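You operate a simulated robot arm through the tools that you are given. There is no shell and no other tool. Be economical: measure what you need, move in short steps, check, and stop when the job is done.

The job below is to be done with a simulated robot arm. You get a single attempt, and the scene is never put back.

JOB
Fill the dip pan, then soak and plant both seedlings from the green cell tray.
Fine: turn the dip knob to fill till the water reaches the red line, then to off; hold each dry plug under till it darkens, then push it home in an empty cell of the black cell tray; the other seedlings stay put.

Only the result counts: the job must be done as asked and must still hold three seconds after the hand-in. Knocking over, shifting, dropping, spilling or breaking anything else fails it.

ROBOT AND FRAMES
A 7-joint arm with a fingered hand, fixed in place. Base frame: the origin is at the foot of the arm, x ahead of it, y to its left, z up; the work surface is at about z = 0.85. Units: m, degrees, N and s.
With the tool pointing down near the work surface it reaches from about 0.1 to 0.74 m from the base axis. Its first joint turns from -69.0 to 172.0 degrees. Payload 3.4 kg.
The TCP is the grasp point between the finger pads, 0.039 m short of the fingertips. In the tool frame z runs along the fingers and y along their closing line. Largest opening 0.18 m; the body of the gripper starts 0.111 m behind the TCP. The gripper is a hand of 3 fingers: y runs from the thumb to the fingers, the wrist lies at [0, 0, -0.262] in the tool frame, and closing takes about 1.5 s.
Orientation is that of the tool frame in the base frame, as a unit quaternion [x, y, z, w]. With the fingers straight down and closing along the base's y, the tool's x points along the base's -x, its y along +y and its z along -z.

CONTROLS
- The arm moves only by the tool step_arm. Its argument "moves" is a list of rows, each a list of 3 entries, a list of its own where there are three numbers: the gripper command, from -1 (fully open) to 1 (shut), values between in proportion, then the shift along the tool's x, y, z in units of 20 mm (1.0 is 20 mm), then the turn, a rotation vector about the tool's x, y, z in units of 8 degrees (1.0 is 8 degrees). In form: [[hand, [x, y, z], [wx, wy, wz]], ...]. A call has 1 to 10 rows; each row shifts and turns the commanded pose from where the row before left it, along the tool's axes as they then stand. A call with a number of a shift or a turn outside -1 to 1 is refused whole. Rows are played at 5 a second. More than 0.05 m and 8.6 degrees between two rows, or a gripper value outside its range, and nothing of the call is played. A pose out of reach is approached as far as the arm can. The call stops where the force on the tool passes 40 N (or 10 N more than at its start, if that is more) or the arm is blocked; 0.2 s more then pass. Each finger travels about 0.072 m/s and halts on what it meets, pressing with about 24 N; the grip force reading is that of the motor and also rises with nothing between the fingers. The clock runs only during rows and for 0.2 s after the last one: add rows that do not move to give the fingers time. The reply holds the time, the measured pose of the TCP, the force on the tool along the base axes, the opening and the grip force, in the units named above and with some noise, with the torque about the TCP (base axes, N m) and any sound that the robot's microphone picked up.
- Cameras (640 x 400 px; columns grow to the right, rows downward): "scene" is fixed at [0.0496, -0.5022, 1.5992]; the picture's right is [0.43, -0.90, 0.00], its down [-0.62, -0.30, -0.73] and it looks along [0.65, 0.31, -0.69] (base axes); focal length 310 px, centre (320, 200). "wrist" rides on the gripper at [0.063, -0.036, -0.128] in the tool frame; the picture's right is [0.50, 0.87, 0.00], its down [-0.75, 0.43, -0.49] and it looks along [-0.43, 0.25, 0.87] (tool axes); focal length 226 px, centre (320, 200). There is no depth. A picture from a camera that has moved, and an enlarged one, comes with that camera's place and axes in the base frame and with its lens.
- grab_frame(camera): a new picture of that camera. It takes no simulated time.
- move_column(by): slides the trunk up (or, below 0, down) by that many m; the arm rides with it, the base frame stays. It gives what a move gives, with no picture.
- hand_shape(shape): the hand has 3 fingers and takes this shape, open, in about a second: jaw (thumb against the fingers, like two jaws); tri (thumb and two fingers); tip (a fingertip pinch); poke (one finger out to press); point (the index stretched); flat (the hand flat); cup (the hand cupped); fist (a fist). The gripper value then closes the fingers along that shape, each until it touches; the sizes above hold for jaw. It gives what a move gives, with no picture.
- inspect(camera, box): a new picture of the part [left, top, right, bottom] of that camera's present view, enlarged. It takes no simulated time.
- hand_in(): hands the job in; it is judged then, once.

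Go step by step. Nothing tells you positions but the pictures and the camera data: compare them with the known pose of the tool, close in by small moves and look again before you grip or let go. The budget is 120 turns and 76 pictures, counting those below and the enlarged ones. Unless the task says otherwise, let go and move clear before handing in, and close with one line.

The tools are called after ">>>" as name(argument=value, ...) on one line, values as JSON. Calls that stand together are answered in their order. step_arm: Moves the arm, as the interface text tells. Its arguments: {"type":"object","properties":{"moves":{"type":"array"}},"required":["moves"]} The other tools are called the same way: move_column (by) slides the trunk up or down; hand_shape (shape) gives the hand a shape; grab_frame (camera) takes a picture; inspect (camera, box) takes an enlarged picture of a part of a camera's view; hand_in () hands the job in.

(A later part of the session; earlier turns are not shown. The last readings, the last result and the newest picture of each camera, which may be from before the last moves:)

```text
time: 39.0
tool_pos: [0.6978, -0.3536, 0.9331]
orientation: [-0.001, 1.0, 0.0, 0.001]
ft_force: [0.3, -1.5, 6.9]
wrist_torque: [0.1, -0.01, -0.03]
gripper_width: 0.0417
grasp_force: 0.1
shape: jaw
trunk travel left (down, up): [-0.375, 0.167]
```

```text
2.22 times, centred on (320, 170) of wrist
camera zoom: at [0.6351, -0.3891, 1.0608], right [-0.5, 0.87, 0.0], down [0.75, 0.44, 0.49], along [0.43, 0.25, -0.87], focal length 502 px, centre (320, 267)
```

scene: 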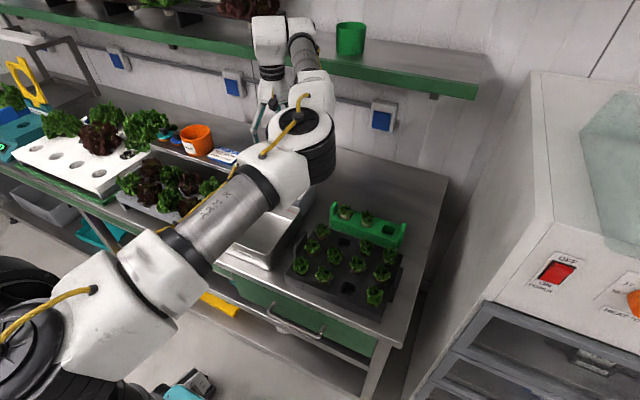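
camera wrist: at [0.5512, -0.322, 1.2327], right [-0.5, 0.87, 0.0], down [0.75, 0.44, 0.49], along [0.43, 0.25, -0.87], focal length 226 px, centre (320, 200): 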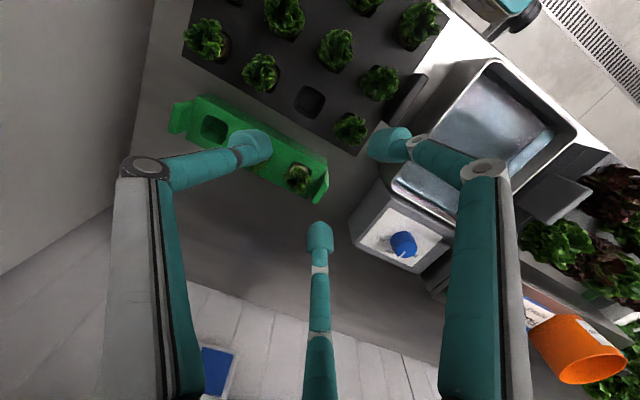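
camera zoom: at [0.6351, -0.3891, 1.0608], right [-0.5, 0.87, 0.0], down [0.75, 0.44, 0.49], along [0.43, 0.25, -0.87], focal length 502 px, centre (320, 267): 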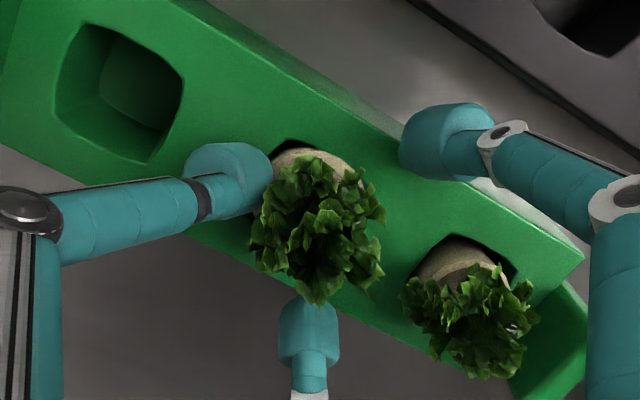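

Still closing; give it more time.

>>> step_arm(moves=[[0.8, [0, 0, 0], [0, 0, 0]], [0.8, [0, 0, 0], [0, 0, 0]], [0.8, [0, 0, 0], [0, 0, 0]], [0.8, [0, 0, 0], [0, 0, 0]], [0.8, [0, 0, 0], [0, 0, 0]]])

>>> inspect(camera="wrist", box=[200, 80, 440, 260])

```text
time: 40.2
tool_pos: [0.6984, -0.3526, 0.9345]
orientation: [-0.001, 1.0, -0.001, 0.001]
ft_force: [0.2, -1.2, 13.1]
wrist_torque: [0.16, 0.06, -0.02]
gripper_width: 0.0357
grasp_force: 0.1
shape: jaw
trunk travel left (down, up): [-0.375, 0.167]
```

```text
2.22 times, centred on (320, 170) of wrist
camera zoom: at [0.6347, -0.389, 1.0612], right [-0.5, 0.87, 0.0], down [0.75, 0.44, 0.49], along [0.43, 0.25, -0.87], focal length 502 px, centre (320, 267)
```

zoom: 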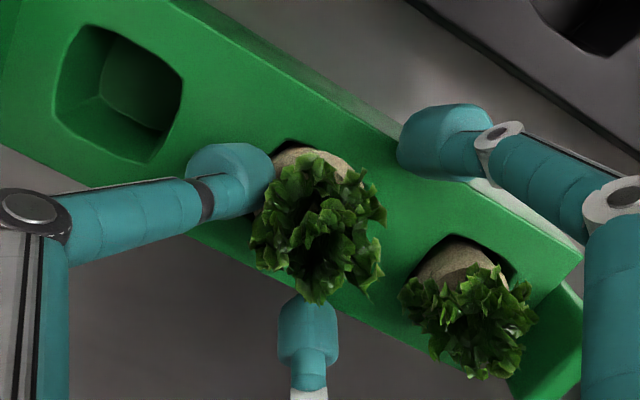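

The fingers seem to be dragging on the tray surface. I'll raise 5 mm and let them close.

>>> step_arm(moves=[[0.8, [0, 0, -0.25], [0, 0, 0]], [0.8, [0, 0, 0], [0, 0, 0]], [0.8, [0, 0, 0], [0, 0, 0]], [0.8, [0, 0, 0], [0, 0, 0]]])

>>> inspect(camera="wrist", box=[200, 80, 440, 260])

```text
time: 41.2
tool_pos: [0.6997, -0.3517, 0.9369]
orientation: [-0.001, 1.0, -0.001, 0.001]
ft_force: [-0.8, 0.6, -0.8]
wrist_torque: [-0.03, 0.01, 0.01]
gripper_width: 0.0329
grasp_force: 0.0
shape: jaw
trunk travel left (down, up): [-0.375, 0.167]
```

```text
2.22 times, centred on (320, 170) of wrist
camera zoom: at [0.6359, -0.3882, 1.0651], right [-0.5, 0.87, 0.0], down [0.75, 0.44, 0.49], along [0.43, 0.25, -0.87], focal length 502 px, centre (320, 267)
```

zoom: 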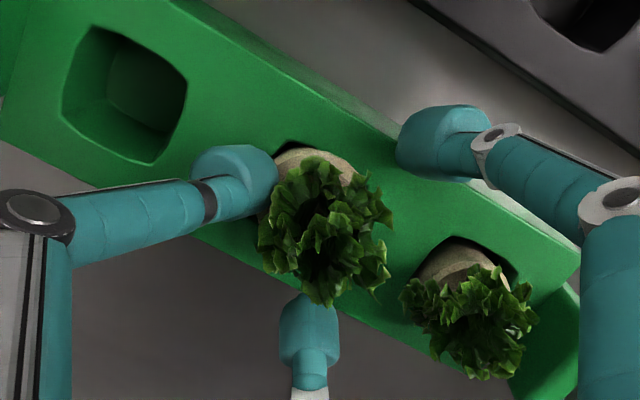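

Two fingers still look open while the thumb closed. I'll close further and view the whole frame.

>>> step_arm(moves=[[1, [0, 0, 0], [0, 0, 0]], [1, [0, 0, 0], [0, 0, 0]], [1, [0, 0, 0], [0, 0, 0]], [1, [0, 0, 0], [0, 0, 0]], [1, [0, 0, 0], [0, 0, 0]]])

>>> grab_frame(camera="wrist")

```text
time: 42.4
tool_pos: [0.6987, -0.3526, 0.9379]
orientation: [-0.001, 1.0, -0.001, 0.001]
ft_force: [0.4, 0.0, 1.6]
wrist_torque: [-0.05, 0.01, -0.03]
gripper_width: 0.025
grasp_force: 24.4
shape: jaw
trunk travel left (down, up): [-0.375, 0.167]
```

```text
34 pictures are left
camera wrist: at [0.6357, -0.3883, 1.0656], right [-0.5, 0.87, 0.0], down [0.75, 0.44, 0.49], along [0.43, 0.25, -0.87], focal length 226 px, centre (320, 200)
```

wrist: 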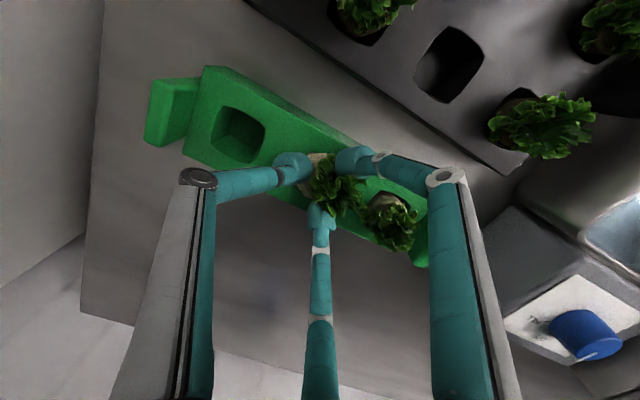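

>>> inspect(camera="wrist", box=[260, 110, 420, 230])

```text
3.33 times, centred on (340, 170) of wrist
camera zoom: at [0.6357, -0.3883, 1.0656], right [-0.5, 0.87, 0.0], down [0.75, 0.44, 0.49], along [0.43, 0.25, -0.87], focal length 754 px, centre (253, 300)
```

zoom: 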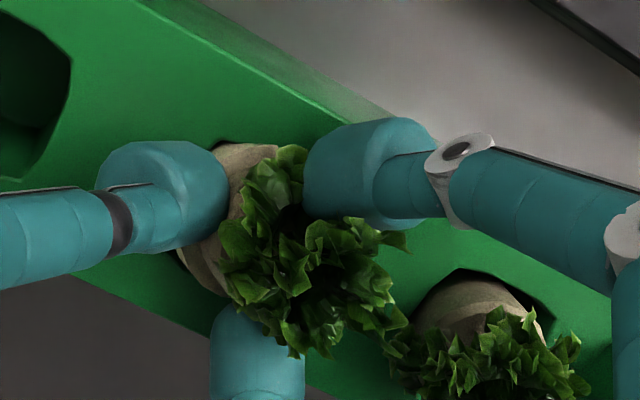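

The plug is gripped near its top, somewhat tilted. I'll lift gently and see how it hangs.

>>> step_arm(moves=[[1, [0, 0, -0.3], [0, 0, 0]], [1, [0, 0, -0.5], [0, 0, 0]], [1, [0, 0, -0.7], [0, 0, 0]], [1, [0, 0, -0.7], [0, 0, 0]], [1, [0, 0, -0.7], [0, 0, 0]], [1, [0, 0, 0], [0, 0, 0]]])

>>> inspect(camera="wrist", box=[200, 80, 440, 260])

```text
time: 43.8
tool_pos: [0.6982, -0.3512, 0.9959]
orientation: [-0.001, 1.0, -0.002, 0.001]
ft_force: [-0.6, 0.6, -0.7]
wrist_torque: [-0.01, 0.02, 0.02]
gripper_width: 0.025
grasp_force: 24.2
shape: jaw
trunk travel left (down, up): [-0.375, 0.167]
```

```text
2.22 times, centred on (320, 170) of wrist
camera zoom: at [0.6347, -0.3879, 1.1233], right [-0.5, 0.87, 0.0], down [0.75, 0.44, 0.49], along [0.43, 0.25, -0.87], focal length 502 px, centre (320, 267)
```

zoom: 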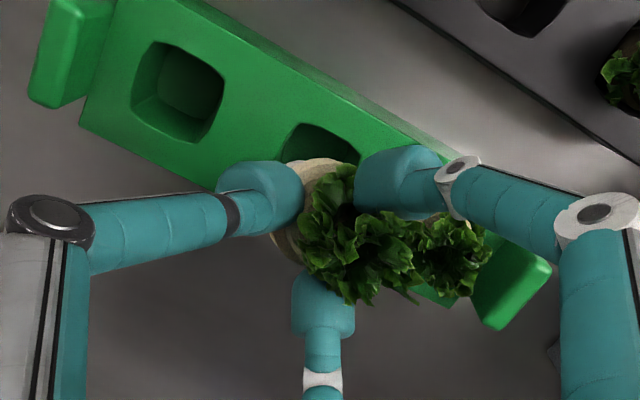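

Lifted. I'll raise further and carry it over the pan centre near (0.53, -0.07).

>>> step_arm(moves=[[1, [0, 0, -1], [0, 0, 0]], [1, [0, 0, -1], [0, 0, 0]], [1, [0, 0, -1], [0, 0, 0]], [1, [0, 0, -1], [0, 0, 0]], [1, [0.8, 0.5, -0.5], [0, 0, 0]], [1, [0.8, 1, 0], [0, 0, 0]], [1, [0.8, 1, 0], [0, 0, 0]], [1, [0.8, 1, 0], [0, 0, 0]], [1, [0.8, 1, 0], [0, 0, 0]], [1, [0.8, 1, 0], [0, 0, 0]]])

>>> step_arm(moves=[[1, [0.8, 1, 0], [0, 0, 0]], [1, [0.8, 1, 0], [0, 0, 0]], [1, [0.8, 1, 0], [0, 0, 0]], [1, [0.8, 1, 0], [0, 0, 0]], [1, [0.4, 1, 0], [0, 0, 0]], [1, [0, 1, 0], [0, 0, 0]], [1, [0, 1, 0], [0, 0, 0]], [1, [0, 1, 0], [0, 0, 0]], [1, [0, 0.6, 0], [0, 0, 0]], [1, [0, 0, 0], [0, 0, 0]]])

>>> grab_frame(camera="scene")

>>> grab_frame(camera="wrist")

```text
time: 46.0
tool_pos: [0.5996, -0.2419, 1.0849]
orientation: [-0.001, 1.0, -0.001, 0.001]
ft_force: [0.5, 0.4, 0.0]
wrist_torque: [0.0, 0.02, 0.0]
gripper_width: 0.0251
grasp_force: 24.4
shape: jaw
trunk travel left (down, up): [-0.375, 0.167]
```

```text
time: 48.2
tool_pos: [0.5276, -0.0682, 1.0856]
orientation: [0.0, 1.0, -0.001, 0.001]
ft_force: [-0.9, -0.5, 0.0]
wrist_torque: [-0.01, -0.02, 0.0]
gripper_width: 0.0249
grasp_force: 24.1
shape: jaw
trunk travel left (down, up): [-0.375, 0.167]
```

```text
31 pictures are left
```

scene: 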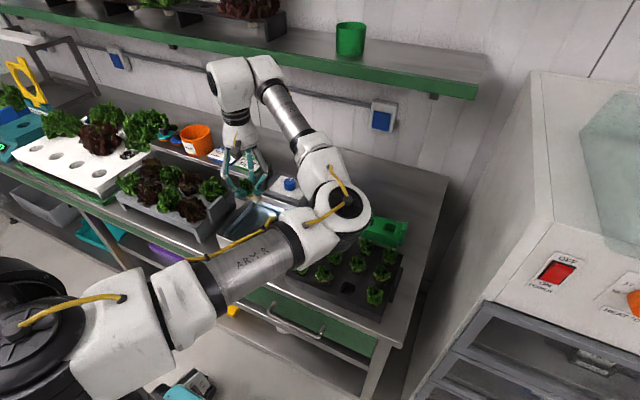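

```text
30 pictures are left
camera wrist: at [0.4647, -0.1054, 1.2134], right [-0.5, 0.87, 0.0], down [0.75, 0.44, 0.49], along [0.43, 0.25, -0.87], focal length 226 px, centre (320, 200)
```

wrist: 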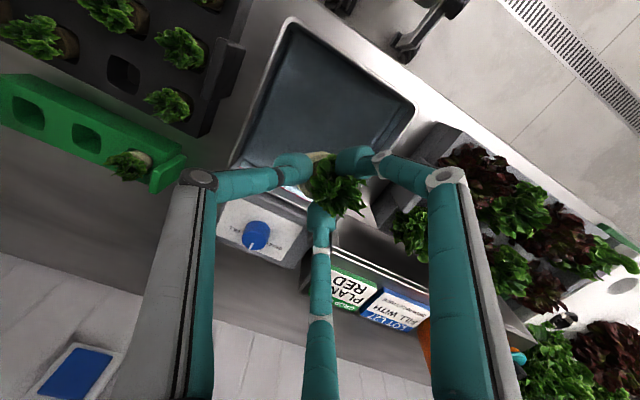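

>>> inspect(camera="scene", box=[200, 130, 320, 250])

```text
3.33 times, centred on (260, 190) of scene
camera zoom: at [0.0496, -0.5022, 1.5992], right [0.43, -0.9, 0.0], down [-0.62, -0.3, -0.73], along [0.65, 0.31, -0.69], focal length 1033 px, centre (520, 233)
```

zoom: 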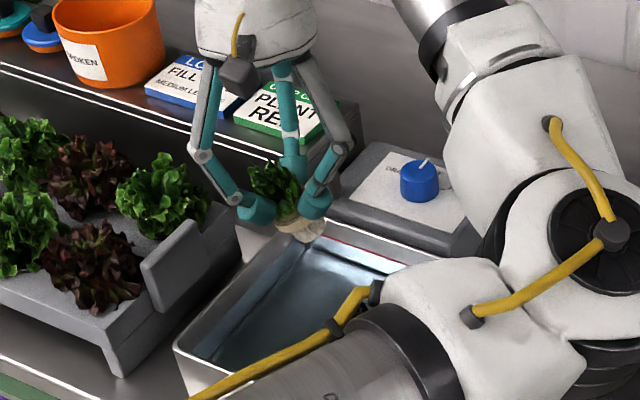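

The plug hangs 2–2.5 cm below the tips with a tilt. Now lower it into the water near the pan middle.

>>> step_arm(moves=[[1, [0.7, -0.4, 0.5], [0, 0, 0]], [1, [0.7, -0.4, 1], [0, 0, 0]], [1, [0, 0, 1], [0, 0, 0]], [1, [0, 0, 1], [0, 0, 0]], [1, [0, 0, 1], [0, 0, 0]], [1, [0, 0, 1], [0, 0, 0]], [1, [0, 0, 0.7], [0, 0, 0]], [1, [0, 0, 0.5], [0, 0, 0]], [1, [0, 0, 0.3], [0, 0, 0]], [1, [0, 0, 0], [0, 0, 0]]])

>>> inspect(camera="scene", box=[200, 150, 320, 270])

>>> inspect(camera="wrist", box=[240, 100, 400, 220])

```text
time: 50.4
tool_pos: [0.5014, -0.0845, 0.9448]
orientation: [0.0, 1.0, -0.001, 0.0]
ft_force: [0.2, -0.3, -0.9]
wrist_torque: [0.01, -0.02, 0.0]
gripper_width: 0.0249
grasp_force: 24.2
shape: jaw
trunk travel left (down, up): [-0.375, 0.167]
```

```text
3.33 times, centred on (260, 210) of scene
camera zoom: at [0.0496, -0.5022, 1.5992], right [0.43, -0.9, 0.0], down [-0.62, -0.3, -0.73], along [0.65, 0.31, -0.69], focal length 1033 px, centre (520, 167)
```

zoom: 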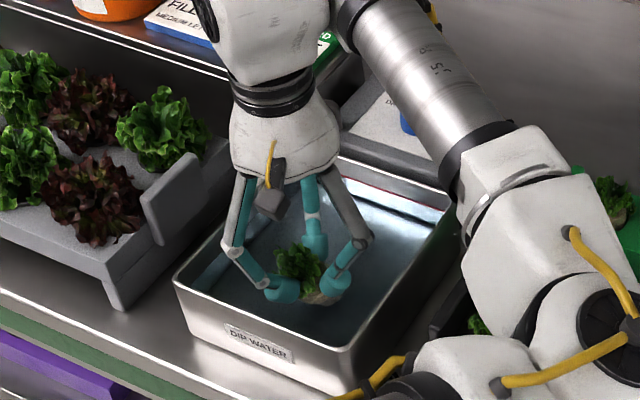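

```text
3.33 times, centred on (320, 160) of wrist
camera zoom: at [0.4379, -0.1213, 1.073], right [-0.5, 0.87, 0.0], down [0.75, 0.44, 0.49], along [0.43, 0.25, -0.87], focal length 754 px, centre (320, 333)
```

zoom: 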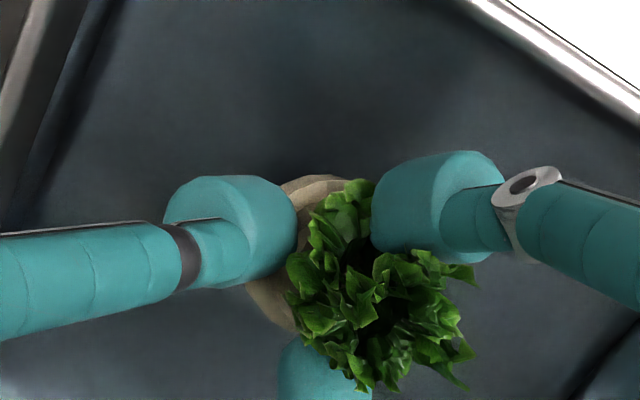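

I'll go a bit deeper in small steps and hold.

>>> step_arm(moves=[[1, [0, 0, 0.2], [0, 0, 0]], [1, [0, 0, 0.2], [0, 0, 0]], [1, [0, 0, 0.2], [0, 0, 0]], [1, [0, 0, 0], [0, 0, 0]], [1, [0, 0, 0], [0, 0, 0]], [1, [0, 0, 0], [0, 0, 0]], [1, [0, 0, 0], [0, 0, 0]], [1, [0, 0, 0], [0, 0, 0]], [1, [0, 0, 0], [0, 0, 0]], [1, [0, 0, 0], [0, 0, 0]]])

>>> inspect(camera="wrist", box=[240, 100, 400, 220])

```text
time: 52.6
tool_pos: [0.5006, -0.0857, 0.9332]
orientation: [-0.001, 1.0, -0.001, 0.001]
ft_force: [0.7, -0.2, 0.1]
wrist_torque: [0.03, 0.02, 0.0]
gripper_width: 0.0247
grasp_force: 23.7
shape: jaw
trunk travel left (down, up): [-0.375, 0.167]
```

```text
3.33 times, centred on (320, 160) of wrist
camera zoom: at [0.4374, -0.122, 1.0606], right [-0.5, 0.87, 0.0], down [0.75, 0.44, 0.49], along [0.43, 0.25, -0.87], focal length 754 px, centre (320, 333)
```

zoom: 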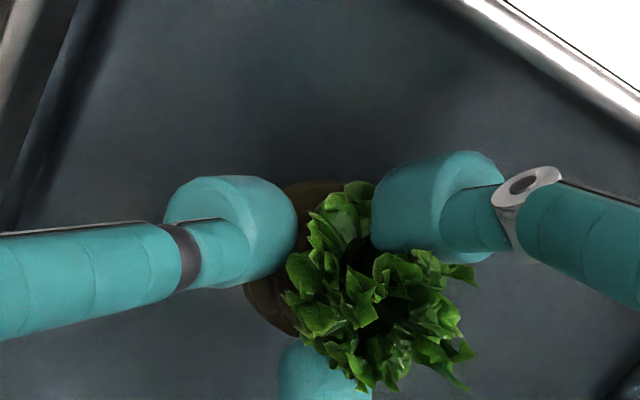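

The plug has darkened. I'll raise it, drip over the pan and take a close look at the tilt.

>>> step_arm(moves=[[1, [0, 0, -0.5], [0, 0, 0]], [1, [0, 0, -1], [0, 0, 0]], [1, [0, 0, -1], [0, 0, 0]], [1, [0, 0, -1], [0, 0, 0]], [1, [0, 0, -1], [0, 0, 0]], [1, [0, 0, -1], [0, 0, 0]], [1, [0, 0, -1], [0, 0, 0]], [1, [0, 0, -1], [0, 0, 0]], [1, [0, 0, 0], [0, 0, 0]]])

>>> inspect(camera="scene", box=[230, 160, 310, 220])

```text
time: 54.6
tool_pos: [0.5038, -0.0856, 1.0823]
orientation: [0.0, 1.0, -0.001, 0.0]
ft_force: [-0.8, 0.0, -0.3]
wrist_torque: [0.05, -0.01, -0.01]
gripper_width: 0.025
grasp_force: 24.2
shape: jaw
trunk travel left (down, up): [-0.375, 0.167]
```

```text
6.67 times, centred on (270, 190) of scene
camera zoom: at [0.0496, -0.5022, 1.5992], right [0.43, -0.9, 0.0], down [-0.62, -0.3, -0.73], along [0.65, 0.31, -0.69], focal length 2065 px, centre (653, 267)
```

zoom: 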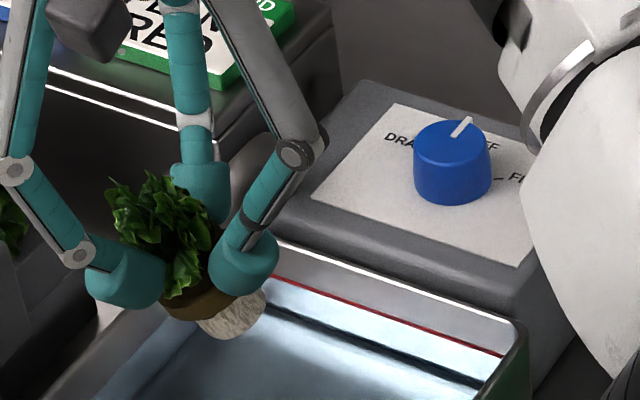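

The plug's body is dark now. It tilts about 26°, so I'll bring it above the front empty cell, turning the hand so the thumb faces the free front side, then tilt the hand to set the plug upright.

>>> step_arm(moves=[[1, [0.2, -1, -0.5], [0, 0, 0]], [1, [0.2, -1, -0.5], [0, 0, 0]], [1, [0.2, -1, 0], [0, 0, 0]], [1, [0.2, -1, 0], [0, 0, 0]], [1, [0.2, -1, 0], [0, 0, 0]], [1, [0.2, -1, 0], [0, 0, 0]], [1, [0.2, -1, 0], [0, 0, 0]], [1, [0.2, -1, 0], [0, 0, 0]], [1, [0.2, -1, 0], [0, 0, 0]], [1, [0.2, -1, 0], [0, 0, 0]]])

>>> step_arm(moves=[[1, [0, -1, 0], [0, 0, 0]], [1, [0, -1, 0], [0, 0, 0]], [1, [0, -1, 0], [0, 0, 0]], [1, [0, -1, 0], [0, 0, 0]], [1, [0, -1, 0], [0, 0, 0]], [1, [0, 0, 0], [0, 0, 1]], [1, [0, 0, 0], [0, 0, 1]], [1, [0, 0, 0], [0, 0, 1]], [1, [0, 0, 0], [0, 0, 1]], [1, [0, 0, 0], [0, 0, 1]]])

>>> step_arm(moves=[[1, [0, 0, 0], [0, 0, 1]], [1, [0, 0, 0], [0, 0, 1]], [1, [0, 0, 0], [0, 0, 1]], [1, [0, 0, 0], [0, 0, 1]], [1, [0, 0, 0], [0, 0, 1]], [1, [0, 0, 0], [0, 0, 1]], [1, [0, 0, 0], [0, 0, 0.25]], [1, [0, 0, 0], [0, 0, 0]]])

>>> step_arm(moves=[[1, [0, 0, 0], [-0.71, 0.41, 0]], [1, [0, 0, 0], [-0.71, 0.41, 0]], [1, [0, 0, 0], [-0.71, 0.41, 0]], [1, [0, 0, 0], [-0.71, 0.41, 0]], [1, [0, 0, 0], [0, 0, 0]]])

>>> grab_frame(camera="wrist")

>>> inspect(camera="scene", box=[240, 160, 420, 320])

```text
time: 56.8
tool_pos: [0.4592, -0.2855, 1.1023]
orientation: [-0.001, 1.0, 0.0, 0.001]
ft_force: [-0.1, 0.5, 0.2]
wrist_torque: [0.0, 0.02, 0.03]
gripper_width: 0.025
grasp_force: 24.2
shape: jaw
trunk travel left (down, up): [-0.375, 0.167]
```

```text
time: 59.0
tool_pos: [0.4617, -0.3863, 1.1024]
orientation: [0.342, 0.94, 0.0, 0.002]
ft_force: [0.2, 0.3, 0.2]
wrist_torque: [0.0, 0.05, 0.02]
gripper_width: 0.0249
grasp_force: 23.7
shape: jaw
trunk travel left (down, up): [-0.375, 0.167]
```

```text
time: 60.8
tool_pos: [0.5287, -0.5505, 1.0918]
orientation: [0.706, 0.708, -0.001, 0.0]
ft_force: [0.0, -1.2, 1.0]
wrist_torque: [0.0, -0.01, 0.0]
gripper_width: 0.0245
grasp_force: 24.2
shape: jaw
out of reach, approached as far as the arm can: row 3, 4, 5, 6, 7
trunk travel left (down, up): [-0.375, 0.167]
```

```text
time: 62.0
tool_pos: [0.5284, -0.5485, 1.092]
orientation: [0.688, 0.689, 0.22, 0.059]
ft_force: [0.3, -0.2, -0.8]
wrist_torque: [0.0, 0.06, 0.01]
gripper_width: 0.0243
grasp_force: 24.1
shape: jaw
trunk travel left (down, up): [-0.375, 0.167]
```

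```text
24 pictures are left
camera wrist: at [0.443, -0.5153, 1.205], right [0.78, 0.45, 0.44], down [0.25, -0.86, 0.44], along [0.58, -0.23, -0.78], focal length 226 px, centre (320, 200)
```

wrist: 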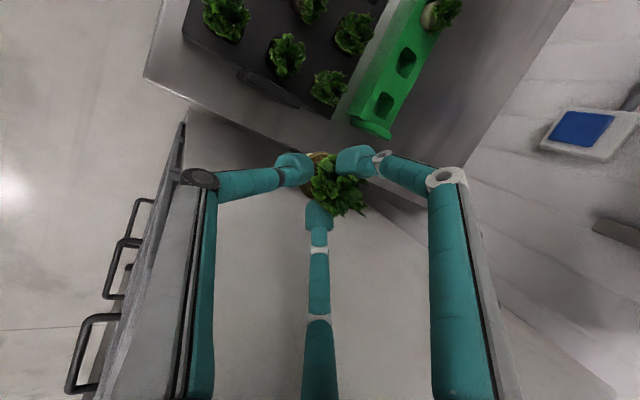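

```text
2.50 times, centred on (330, 240) of scene
camera zoom: at [0.0496, -0.5022, 1.5992], right [0.43, -0.9, 0.0], down [-0.62, -0.3, -0.73], along [0.65, 0.31, -0.69], focal length 774 px, centre (295, 100)
```

zoom: 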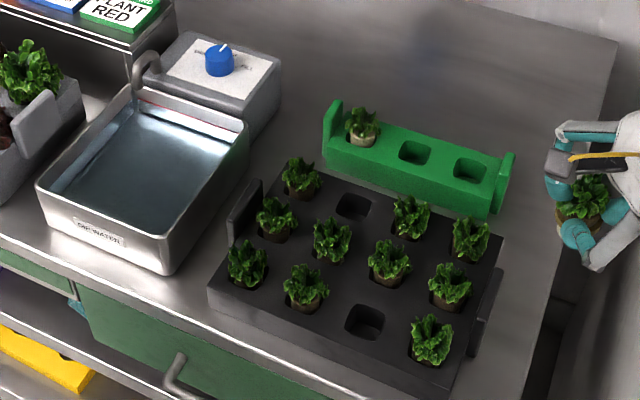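

The clockwise turn ran out of reach there and the hand drifted off; nothing was touched. I'll undo those turns and use the rear empty cell with the opposite turn instead.

>>> step_arm(moves=[[1, [0, 0, 0], [0.71, -0.41, 0]], [1, [0, 0, 0], [0.71, -0.41, 0]], [1, [0, 0, 0], [0.71, -0.41, 0]], [1, [0, 0, 0], [0.71, -0.41, 0]]])

>>> step_arm(moves=[[1, [0, 0, 0], [0, 0, -0.25]], [1, [0, 0, 0], [0, 0, -1]], [1, [0, 0, 0], [0, 0, -1]], [1, [0, 0, 0], [0, 0, -1]], [1, [0, 0, 0], [0, 0, -1]], [1, [0, 0, 0], [0, 0, -1]], [1, [0, 0, 0], [0, 0, -1]], [1, [0, 0, 0], [0, 0, 0]]])

```text
time: 63.0
tool_pos: [0.5277, -0.5511, 1.0917]
orientation: [0.706, 0.708, -0.001, 0.0]
ft_force: [-0.3, -0.2, -0.8]
wrist_torque: [-0.04, 0.03, 0.04]
gripper_width: 0.0237
grasp_force: 23.9
shape: jaw
trunk travel left (down, up): [-0.375, 0.167]
```

```text
time: 64.8
tool_pos: [0.5274, -0.5495, 1.0915]
orientation: [0.341, 0.94, -0.001, 0.001]
ft_force: [0.0, -0.8, 0.1]
wrist_torque: [0.01, -0.02, 0.01]
gripper_width: 0.0237
grasp_force: 24.3
shape: jaw
trunk travel left (down, up): [-0.375, 0.167]
```

The pose follows again from here. Rotate back to neutral, then move over the rear empty cell.

>>> step_arm(moves=[[1, [0, 0, 0], [0, 0, -1]], [1, [0, 0, 0], [0, 0, -1]], [1, [0, 0, 0], [0, 0, -1]], [1, [0, 0, 0], [0, 0, -1]], [1, [0, 0, 0], [0, 0, -1]], [1, [-0.6, 1, -0.3], [0, 0, 0]], [1, [-0.6, 1, 0], [0, 0, 0]], [1, [-0.6, 1, 0], [0, 0, 0]], [1, [-0.6, 1, 0], [0, 0, 0]], [1, [-0.6, 1, 0], [0, 0, 0]]])

>>> step_arm(moves=[[1, [0, 1, 0], [0, 0, 0]], [1, [0, 1, 0], [0, 0, 0]], [1, [0, 1, 0], [0, 0, 0]], [1, [0, 1, 0], [0, 0, 0]], [1, [0, 1, 0], [0, 0, 0]], [1, [0, 1, 0], [0, 0, 0]], [1, [0, 0.6, 0], [0, 0, 0]], [1, [0, 0, 0], [0, 0, -1]], [1, [0, 0, 0], [0, 0, -1]], [1, [0, 0, 0], [0, 0, -1]]])

>>> step_arm(moves=[[1, [0, 0, 0], [0, 0, -1]], [1, [0, 0, 0], [0, 0, -1]], [1, [0, 0, 0], [0, 0, -1]], [1, [0, 0, 0], [0, 0, -1]], [1, [0, 0, 0], [0, 0, -1]], [1, [0, 0, 0], [0, 0, -1]], [1, [0, 0, 0], [0, 0, 0]]])

>>> step_arm(moves=[[1, [0, 0, 0], [-0.71, 0.41, 0]], [1, [0, 0, 0], [-0.71, 0.41, 0]], [1, [0, 0, 0], [-0.71, 0.41, 0]], [1, [0, 0, 0], [-0.71, 0.41, 0]], [1, [0, 0, 0], [0, 0, 0]]])

>>> grab_frame(camera="wrist")

>>> inspect(camera="scene", box=[280, 160, 420, 280])

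```text
time: 67.0
tool_pos: [0.5883, -0.4471, 1.0989]
orientation: [0.0, 1.0, -0.001, 0.0]
ft_force: [-0.4, 0.4, -0.5]
wrist_torque: [-0.03, -0.02, 0.01]
gripper_width: 0.0237
grasp_force: 23.6
shape: jaw
trunk travel left (down, up): [-0.375, 0.167]
```

```text
time: 69.2
tool_pos: [0.5885, -0.319, 1.0968]
orientation: [-0.21, 0.978, 0.0, 0.0]
ft_force: [-0.5, 0.1, 0.0]
wrist_torque: [0.04, 0.02, 0.04]
gripper_width: 0.0236
grasp_force: 24.0
shape: jaw
trunk travel left (down, up): [-0.375, 0.167]
```

```text
time: 70.8
tool_pos: [0.5889, -0.3184, 1.0979]
orientation: [-0.589, 0.808, -0.001, 0.0]
ft_force: [-1.1, 0.3, 0.3]
wrist_torque: [-0.01, 0.01, -0.01]
gripper_width: 0.0236
grasp_force: 23.7
shape: jaw
trunk travel left (down, up): [-0.375, 0.167]
```

```text
time: 72.0
tool_pos: [0.5879, -0.3176, 1.0979]
orientation: [-0.572, 0.788, 0.092, -0.207]
ft_force: [0.8, 0.3, 0.4]
wrist_torque: [0.04, 0.01, -0.03]
gripper_width: 0.0231
grasp_force: 24.1
shape: jaw
trunk travel left (down, up): [-0.375, 0.167]
```

```text
22 pictures are left
camera wrist: at [0.6575, -0.3768, 1.2129], right [-0.88, -0.19, 0.44], down [0.03, 0.9, 0.44], along [-0.48, 0.4, -0.78], focal length 226 px, centre (320, 200)
```

wrist: 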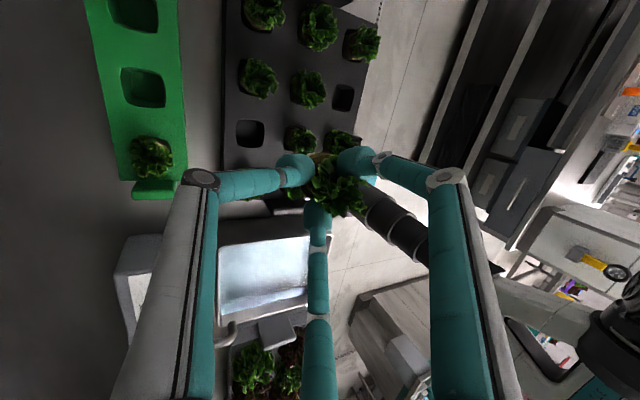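

```text
3.33 times, centred on (350, 220) of scene
camera zoom: at [0.0496, -0.5022, 1.5992], right [0.43, -0.9, 0.0], down [-0.62, -0.3, -0.73], along [0.65, 0.31, -0.69], focal length 1033 px, centre (220, 133)
```

zoom: 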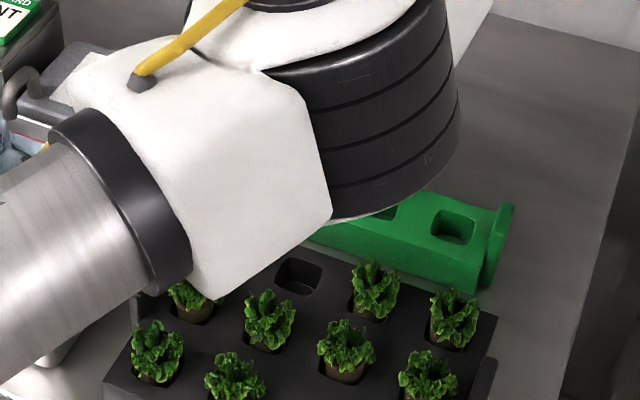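

>>> inspect(camera="wrist", box=[220, 100, 400, 235])

```text
2.96 times, centred on (310, 168) of wrist
camera zoom: at [0.6575, -0.3768, 1.2129], right [-0.88, -0.19, 0.44], down [0.03, 0.9, 0.44], along [-0.48, 0.4, -0.78], focal length 670 px, centre (350, 296)
```

zoom: 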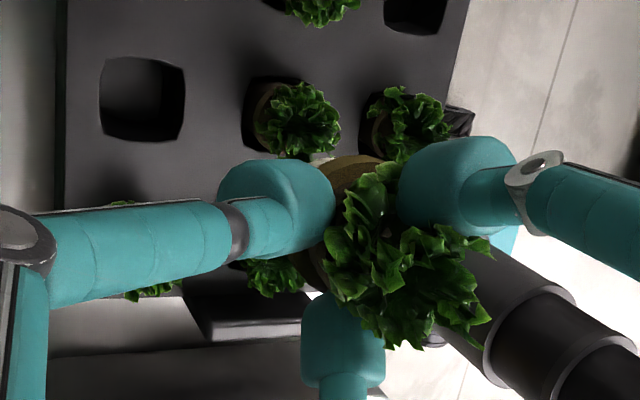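

The cell centre is at (0.590, -0.317). I compute the plug's bottom about 12 mm toward -x from the TCP, so I shift and descend to just above the cell.

>>> step_arm(moves=[[1, [-0.262, -0.4525, 0.791], [0, 0, 0]], [1, [-0.262, -0.4525, 0.791], [0, 0, 0]], [1, [-0.262, -0.4525, 0.791], [0, 0, 0]], [1, [-0.262, -0.4525, 0.791], [0, 0, 0]], [1, [-0.262, -0.4525, 0.791], [0, 0, 0]], [1, [-0.262, -0.4525, 0.791], [0, 0, 0]], [1, [0, 0, 0], [0, 0, 0]]])

>>> inspect(camera="wrist", box=[200, 80, 420, 245])

>>> inspect(camera="scene", box=[280, 180, 420, 300])

```text
time: 73.6
tool_pos: [0.6018, -0.314, 0.9844]
orientation: [-0.573, 0.788, 0.092, -0.208]
ft_force: [-0.4, 0.1, -0.4]
wrist_torque: [0.04, 0.0, -0.01]
gripper_width: 0.0234
grasp_force: 24.0
shape: jaw
trunk travel left (down, up): [-0.375, 0.167]
```

```text
2.42 times, centred on (310, 162) of wrist
camera zoom: at [0.6707, -0.373, 1.0994], right [-0.88, -0.19, 0.44], down [0.03, 0.9, 0.44], along [-0.48, 0.4, -0.78], focal length 548 px, centre (344, 291)
```

zoom: 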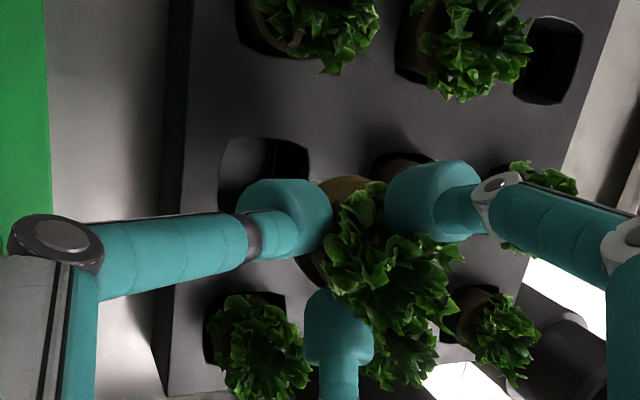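

```text
3.33 times, centred on (350, 240) of scene
camera zoom: at [0.0496, -0.5022, 1.5992], right [0.43, -0.9, 0.0], down [-0.62, -0.3, -0.73], along [0.65, 0.31, -0.69], focal length 1033 px, centre (220, 67)
```

zoom: 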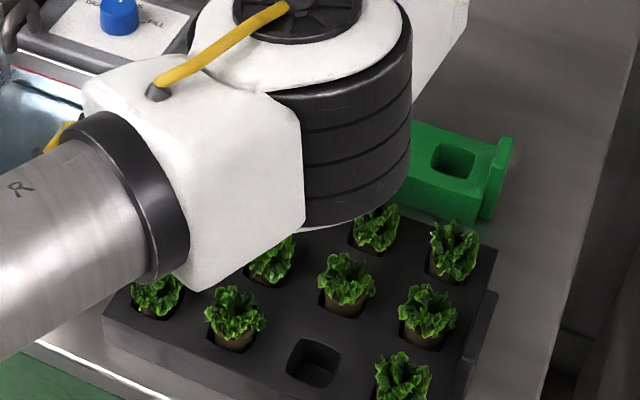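

Aligned within a few mm. I'll descend slowly into the cell, watching forces.

>>> step_arm(moves=[[1, [-0.19, -0.17, 0.22], [0, 0, 0]], [1, [-0.066, -0.115, 0.269], [0, 0, 0]], [1, [-0.066, -0.115, 0.269], [0, 0, 0]], [1, [-0.066, -0.115, 0.269], [0, 0, 0]], [1, [-0.066, -0.115, 0.269], [0, 0, 0]], [1, [-0.066, -0.115, 0.269], [0, 0, 0]], [1, [0, 0, 0], [0, 0, 0]]])

>>> inspect(camera="wrist", box=[220, 90, 420, 240])

```text
time: 75.0
tool_pos: [0.6047, -0.3099, 0.9586]
orientation: [-0.572, 0.789, 0.089, -0.204]
ft_force: [-1.2, -2.2, 20.0]
wrist_torque: [-0.32, 0.59, 0.09]
gripper_width: 0.0247
grasp_force: 23.6
shape: jaw
trunk travel left (down, up): [-0.375, 0.167]
stopped in row 6: the force on the tool passed its limit at 44 N (the readings are from after the stop); the commanded pose is now the measured one
```

```text
2.67 times, centred on (320, 165) of wrist
camera zoom: at [0.6739, -0.369, 1.0734], right [-0.88, -0.18, 0.44], down [0.03, 0.9, 0.44], along [-0.47, 0.4, -0.79], focal length 603 px, centre (320, 293)
```

zoom: 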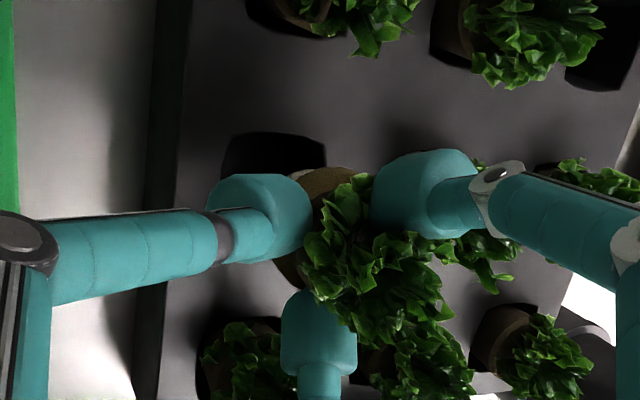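

The plug met the tray edge: it's off by roughly 8 mm in x and 6 mm in y. Lift, shift (+0.008, -0.006), and try again.

>>> step_arm(moves=[[1, [0.13, 0.23, -0.54], [0, 0, 0]], [1, [0.18, -0.445, -0.145], [0, 0, 0]], [1, [-0.044, -0.077, 0.179], [0, 0, 0]], [1, [-0.044, -0.077, 0.179], [0, 0, 0]], [1, [-0.044, -0.077, 0.179], [0, 0, 0]], [1, [-0.044, -0.077, 0.179], [0, 0, 0]], [1, [-0.044, -0.077, 0.179], [0, 0, 0]]])

>>> inspect(camera="wrist", box=[220, 90, 420, 240])

```text
time: 76.6
tool_pos: [0.611, -0.3157, 0.9477]
orientation: [-0.573, 0.789, 0.09, -0.205]
ft_force: [-0.3, 0.8, 0.0]
wrist_torque: [-0.02, 0.01, -0.02]
gripper_width: 0.0239
grasp_force: 23.9
shape: jaw
trunk travel left (down, up): [-0.375, 0.167]
```

```text
2.67 times, centred on (320, 165) of wrist
camera zoom: at [0.6812, -0.3748, 1.0626], right [-0.88, -0.19, 0.44], down [0.03, 0.9, 0.44], along [-0.47, 0.4, -0.79], focal length 603 px, centre (320, 293)
```

zoom: 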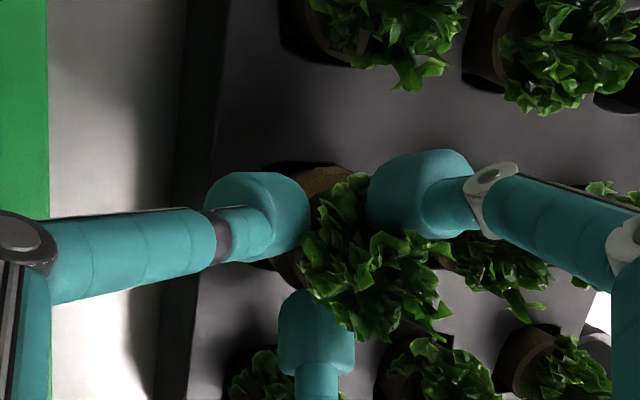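

It went past the surface with no force: the plug is in the cell. Continue down.

>>> step_arm(moves=[[1, [-0.044, -0.077, 0.179], [0, 0, 0]], [1, [-0.044, -0.077, 0.179], [0, 0, 0]], [1, [-0.044, -0.077, 0.179], [0, 0, 0]], [1, [-0.044, -0.077, 0.179], [0, 0, 0]]])

>>> inspect(camera="wrist", box=[220, 90, 420, 240])

```text
time: 77.6
tool_pos: [0.613, -0.3169, 0.9306]
orientation: [-0.573, 0.789, 0.089, -0.205]
ft_force: [0.2, 0.1, -0.3]
wrist_torque: [0.01, -0.01, 0.0]
gripper_width: 0.0239
grasp_force: 23.9
shape: jaw
trunk travel left (down, up): [-0.375, 0.167]
```

```text
2.67 times, centred on (320, 165) of wrist
camera zoom: at [0.681, -0.376, 1.0469], right [-0.88, -0.19, 0.44], down [0.03, 0.9, 0.44], along [-0.47, 0.4, -0.79], focal length 603 px, centre (320, 293)
```

zoom: 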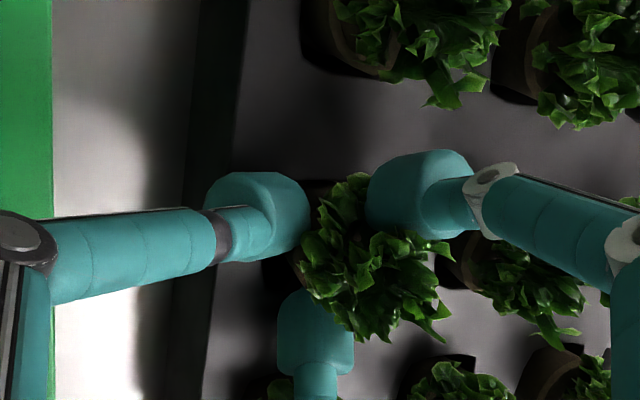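

Continue until a light contact.

>>> step_arm(moves=[[1, [-0.033, -0.058, 0.134], [0, 0, 0]], [1, [-0.033, -0.058, 0.134], [0, 0, 0]], [1, [-0.033, -0.058, 0.134], [0, 0, 0]]])

```text
time: 78.4
tool_pos: [0.6136, -0.3161, 0.9285]
orientation: [-0.572, 0.79, 0.088, -0.203]
ft_force: [6.8, -5.7, 36.3]
wrist_torque: [-0.39, 0.66, 0.05]
gripper_width: 0.0254
grasp_force: 24.2
shape: jaw
trunk travel left (down, up): [-0.375, 0.167]
```

Contact reached with the plug about 3 cm in. Ease up, open modestly, and check it stands.

>>> step_arm(moves=[[1, [0.03, 0.05, -0.12], [0, 0, 0]], [0.7, [0, 0, 0], [0, 0, 0]], [0.55, [0, 0, 0], [0, 0, 0]], [0.38, [0, 0, 0], [0, 0, 0]], [0.38, [0, 0, 0], [0, 0, 0]]])

>>> step_arm(moves=[[0.38, [0.11, 0.19, -0.45], [0, 0, 0]], [0.38, [0.22, 0.38, -0.9], [0, 0, 0]], [0.38, [0.22, 0.38, -0.9], [0, 0, 0]], [0.38, [0.22, 0.38, -0.9], [0, 0, 0]], [0.38, [0.22, 0.38, -0.9], [0, 0, 0]], [0.38, [0, 0, 0], [0.71, -0.41, 0]], [0.38, [0, 0, 0], [0.71, -0.41, 0]], [0.38, [0, 0, 0], [0.71, -0.41, 0]], [0.38, [0, 0, 0], [0.71, -0.41, 0]], [0.38, [0, 0, 0], [0, 0, 0]]])

>>> inspect(camera="wrist", box=[200, 40, 440, 220])

```text
time: 79.6
tool_pos: [0.6105, -0.317, 0.9268]
orientation: [-0.573, 0.789, 0.088, -0.206]
ft_force: [-6.8, -0.4, 19.8]
wrist_torque: [0.04, 0.37, 0.01]
gripper_width: 0.0442
grasp_force: 0.0
shape: jaw
trunk travel left (down, up): [-0.375, 0.167]
```

```text
time: 81.8
tool_pos: [0.6128, -0.3169, 1.0159]
orientation: [-0.588, 0.809, -0.004, 0.003]
ft_force: [-0.3, 0.0, 0.3]
wrist_torque: [0.04, 0.04, 0.01]
gripper_width: 0.0557
grasp_force: 0.0
shape: jaw
trunk travel left (down, up): [-0.375, 0.167]
```

```text
2.22 times, centred on (320, 130) of wrist
camera zoom: at [0.6255, -0.3864, 1.1439], right [-0.98, -0.21, -0.01], down [-0.18, 0.85, 0.49], along [-0.1, 0.48, -0.87], focal length 502 px, centre (320, 356)
```

zoom: 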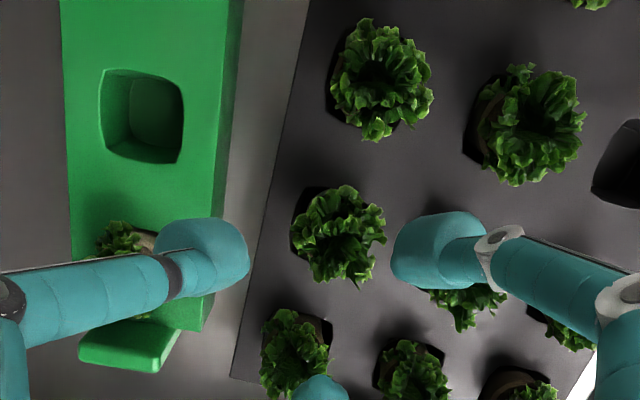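

The seedling stands in the rear cell. I'll check its height against its neighbours.

>>> step_arm(moves=[[0.38, [0, 0, -1], [0, 0, 0]], [0.38, [-0.8, 0, -1], [0, 0, 0]], [0.38, [-1, 0, 0], [0, 0, 0]], [0.38, [-1, 0, 0], [0, 0, 0]], [0.38, [-1, 0, 0], [0, 0, 0]], [0.38, [-1, 0, 0], [0, 0, 0]], [0.38, [-1, 0, 0], [0, 0, 0]], [0.38, [-1, 0, 0], [0, 0, 0]]])

>>> inspect(camera="scene", box=[300, 195, 400, 275])

```text
time: 83.6
tool_pos: [0.6541, -0.1858, 1.055]
orientation: [-0.587, 0.809, -0.003, 0.002]
ft_force: [-0.4, 0.5, -0.3]
wrist_torque: [0.0, 0.01, 0.01]
gripper_width: 0.0557
grasp_force: 0.0
shape: jaw
trunk travel left (down, up): [-0.375, 0.167]
```

```text
5.00 times, centred on (350, 235) of scene
camera zoom: at [0.0496, -0.5022, 1.5992], right [0.43, -0.9, 0.0], down [-0.62, -0.3, -0.73], along [0.65, 0.31, -0.69], focal length 1549 px, centre (170, 25)
```

zoom: 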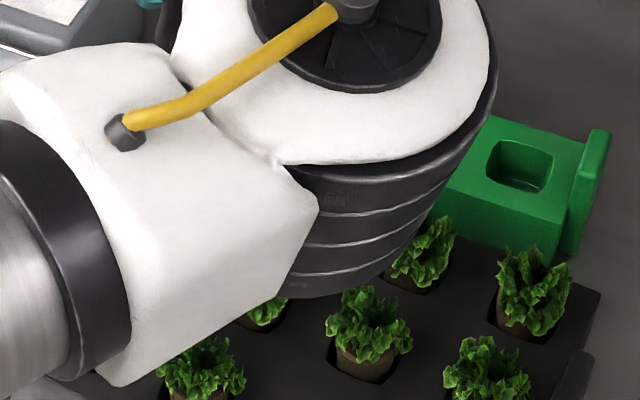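

The arm hides it. To be sure it is home, I'll press it down gently with the closed fingertips at about (0.602, -0.322).

>>> step_arm(moves=[[1, [0.9, 0.05, 0], [0, 0, 0]], [1, [0.9, 0.05, 0], [0, 0, 0]], [1, [0.9, 0.05, 0], [0, 0, 0]], [1, [0.9, 0.05, 0], [0, 0, 0]], [1, [0.9, 0.05, 0], [0, 0, 0]], [1, [0.9, 0.05, 0], [0, 0, 0]], [1, [0.9, 0.05, 0], [0, 0, 0]], [1, [0.97, 0.02, 0], [0, 0, 0]], [1, [0, 0, 0.5], [0, 0, 0]], [1, [0, 0, 0.8], [0, 0, 0]]])

>>> step_arm(moves=[[1, [0, 0, 0.7], [0, 0, 0]], [1, [0, 0, 0.7], [0, 0, 0]], [1, [0, 0, 0.5], [0, 0, 0]], [1, [0, 0, 0.5], [0, 0, 0]], [1, [0, 0, 0.3], [0, 0, 0]], [1, [0, 0, 0.3], [0, 0, 0]], [1, [0, 0, 0.3], [0, 0, 0]], [1, [0, 0, 0.2], [0, 0, 0]]])

```text
time: 85.8
tool_pos: [0.6028, -0.3249, 1.0317]
orientation: [-0.588, 0.809, -0.003, 0.002]
ft_force: [0.0, -0.6, -0.6]
wrist_torque: [-0.01, -0.01, -0.01]
gripper_width: 0.0
grasp_force: 24.1
shape: jaw
trunk travel left (down, up): [-0.375, 0.167]
```

```text
time: 87.6
tool_pos: [0.6028, -0.3217, 0.9659]
orientation: [-0.587, 0.809, -0.005, 0.008]
ft_force: [3.0, -3.0, 34.6]
wrist_torque: [-0.08, -0.21, 0.04]
gripper_width: 0.0
grasp_force: 23.9
shape: jaw
trunk travel left (down, up): [-0.375, 0.167]
```

It resisted at 35 N, so it's bottomed. Lift and check once.

>>> step_arm(moves=[[1, [0, 0, 0.1], [0, 0, 0]], [1, [0, 0, -0.5], [0, 0, 0]], [1, [0, 0, -1], [0, 0, 0]], [1, [0, 0, -1], [0, 0, 0]], [0.1, [-1, -0.5, -1], [0, 0, 0]], [0.1, [-1, -0.5, 0], [0, 0, 0]], [0.1, [0, 0, 0], [0, 0, 0]]])

>>> inspect(camera="wrist", box=[240, 0, 520, 200])

```text
time: 89.2
tool_pos: [0.6343, -0.2919, 1.0287]
orientation: [-0.588, 0.809, -0.003, 0.003]
ft_force: [0.1, -0.1, -0.6]
wrist_torque: [0.02, -0.02, 0.03]
gripper_width: 0.0804
grasp_force: 0.0
shape: jaw
trunk travel left (down, up): [-0.375, 0.167]
```

```text
2.00 times, centred on (380, 100) of wrist
camera zoom: at [0.6478, -0.3635, 1.1559], right [-0.98, -0.21, -0.01], down [-0.18, 0.85, 0.49], along [-0.1, 0.48, -0.87], focal length 452 px, centre (200, 400)
```

zoom: 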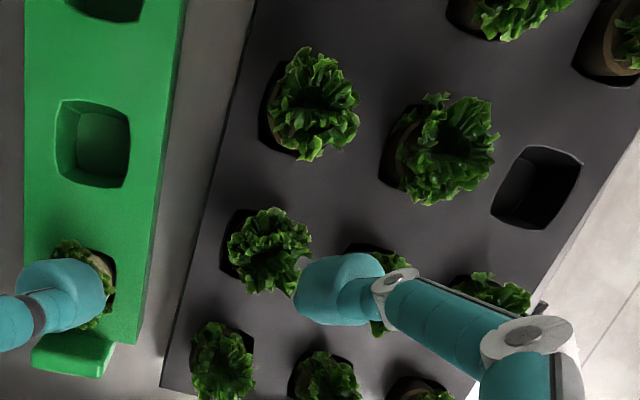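

Seedling B is seated well. Now seedling A: rotate back to neutral and hover above (0.697, -0.280).

>>> step_arm(moves=[[0.1, [0, 0, 0], [0, 0, 1]], [0.1, [0, 0, 0], [0, 0, 1]], [0.1, [0, 0, 0], [0, 0, 1]], [0.1, [0, 0, 0], [0, 0, 1]], [0.1, [0, 0, 0], [0, 0, 1]], [0.1, [0, 0, 0], [0, 0, 1]], [0.1, [0, 0, 0], [0, 0, 1]], [0.1, [0, 0, 0], [0, 0, 1]], [0.1, [0, 0, 0], [0, 0, 1]], [0.1, [-0.5, 0.1, 0], [0, 0, 0]]])

>>> step_arm(moves=[[0.1, [-0.9, 0.2, 0], [0, 0, 0]], [0.1, [-0.9, 0.2, 0], [0, 0, 0]], [0.1, [-0.85, 0.1, 0.5], [0, 0, 0]], [0.1, [0, 0, 1], [0, 0, 0]], [0.1, [0, 0, 1], [0, 0, 0]], [0.1, [0, 0, 1], [0, 0, 0]], [0.1, [0, 0, 0], [0, 0, 0]]])

>>> inspect(camera="wrist", box=[200, 80, 440, 260])

```text
time: 91.4
tool_pos: [0.6442, -0.2889, 1.0279]
orientation: [0.001, 1.0, -0.002, 0.004]
ft_force: [0.8, 0.3, 0.9]
wrist_torque: [0.01, 0.01, -0.02]
gripper_width: 0.0807
grasp_force: 0.1
shape: jaw
trunk travel left (down, up): [-0.375, 0.167]
```

```text
time: 93.0
tool_pos: [0.6969, -0.2792, 0.9574]
orientation: [0.0, 1.0, -0.001, 0.005]
ft_force: [-0.2, -0.7, 0.3]
wrist_torque: [0.04, 0.01, 0.02]
gripper_width: 0.0806
grasp_force: 0.0
shape: jaw
trunk travel left (down, up): [-0.375, 0.167]
```

```text
2.22 times, centred on (320, 170) of wrist
camera zoom: at [0.6322, -0.3146, 1.0855], right [-0.5, 0.87, -0.01], down [0.75, 0.44, 0.5], along [0.43, 0.24, -0.87], focal length 502 px, centre (320, 267)
```

zoom: 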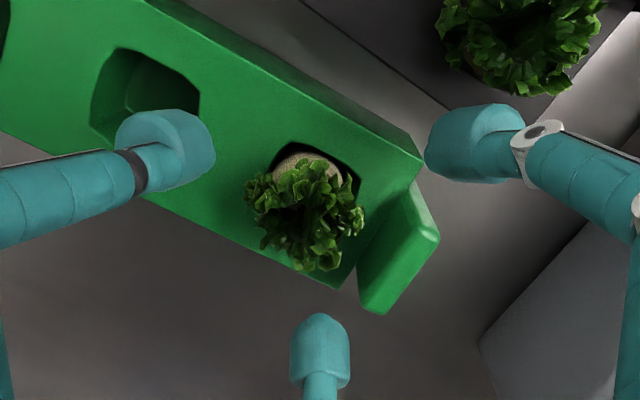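

The axis is right over A's cell centre. Descend to about z 0.9385, just clear of the surface, and close in one go.

>>> step_arm(moves=[[0.1, [0, 0, 0.5], [0, 0, 0]], [0.1, [0, 0, 0.42], [0, 0, 0]], [0.1, [0, 0, 0], [0, 0, 0]], [0.4, [0, 0, 0], [0, 0, 0]], [0.6, [0, 0, 0], [0, 0, 0]], [0.8, [0, 0, 0], [0, 0, 0]], [0.8, [0, 0, 0], [0, 0, 0]]])

>>> inspect(camera="wrist", box=[200, 80, 440, 260])

```text
time: 94.6
tool_pos: [0.6967, -0.2775, 0.9409]
orientation: [0.0, 1.0, -0.001, 0.004]
ft_force: [-0.4, -0.3, 6.5]
wrist_torque: [-0.05, -0.01, -0.03]
gripper_width: 0.0253
grasp_force: 24.2
shape: jaw
trunk travel left (down, up): [-0.375, 0.167]
```

```text
2.22 times, centred on (320, 170) of wrist
camera zoom: at [0.6326, -0.3142, 1.0677], right [-0.5, 0.87, -0.01], down [0.75, 0.44, 0.5], along [0.43, 0.24, -0.87], focal length 502 px, centre (320, 267)
```

zoom: 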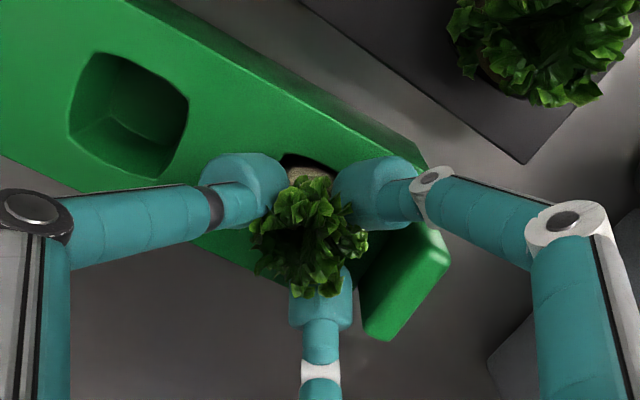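

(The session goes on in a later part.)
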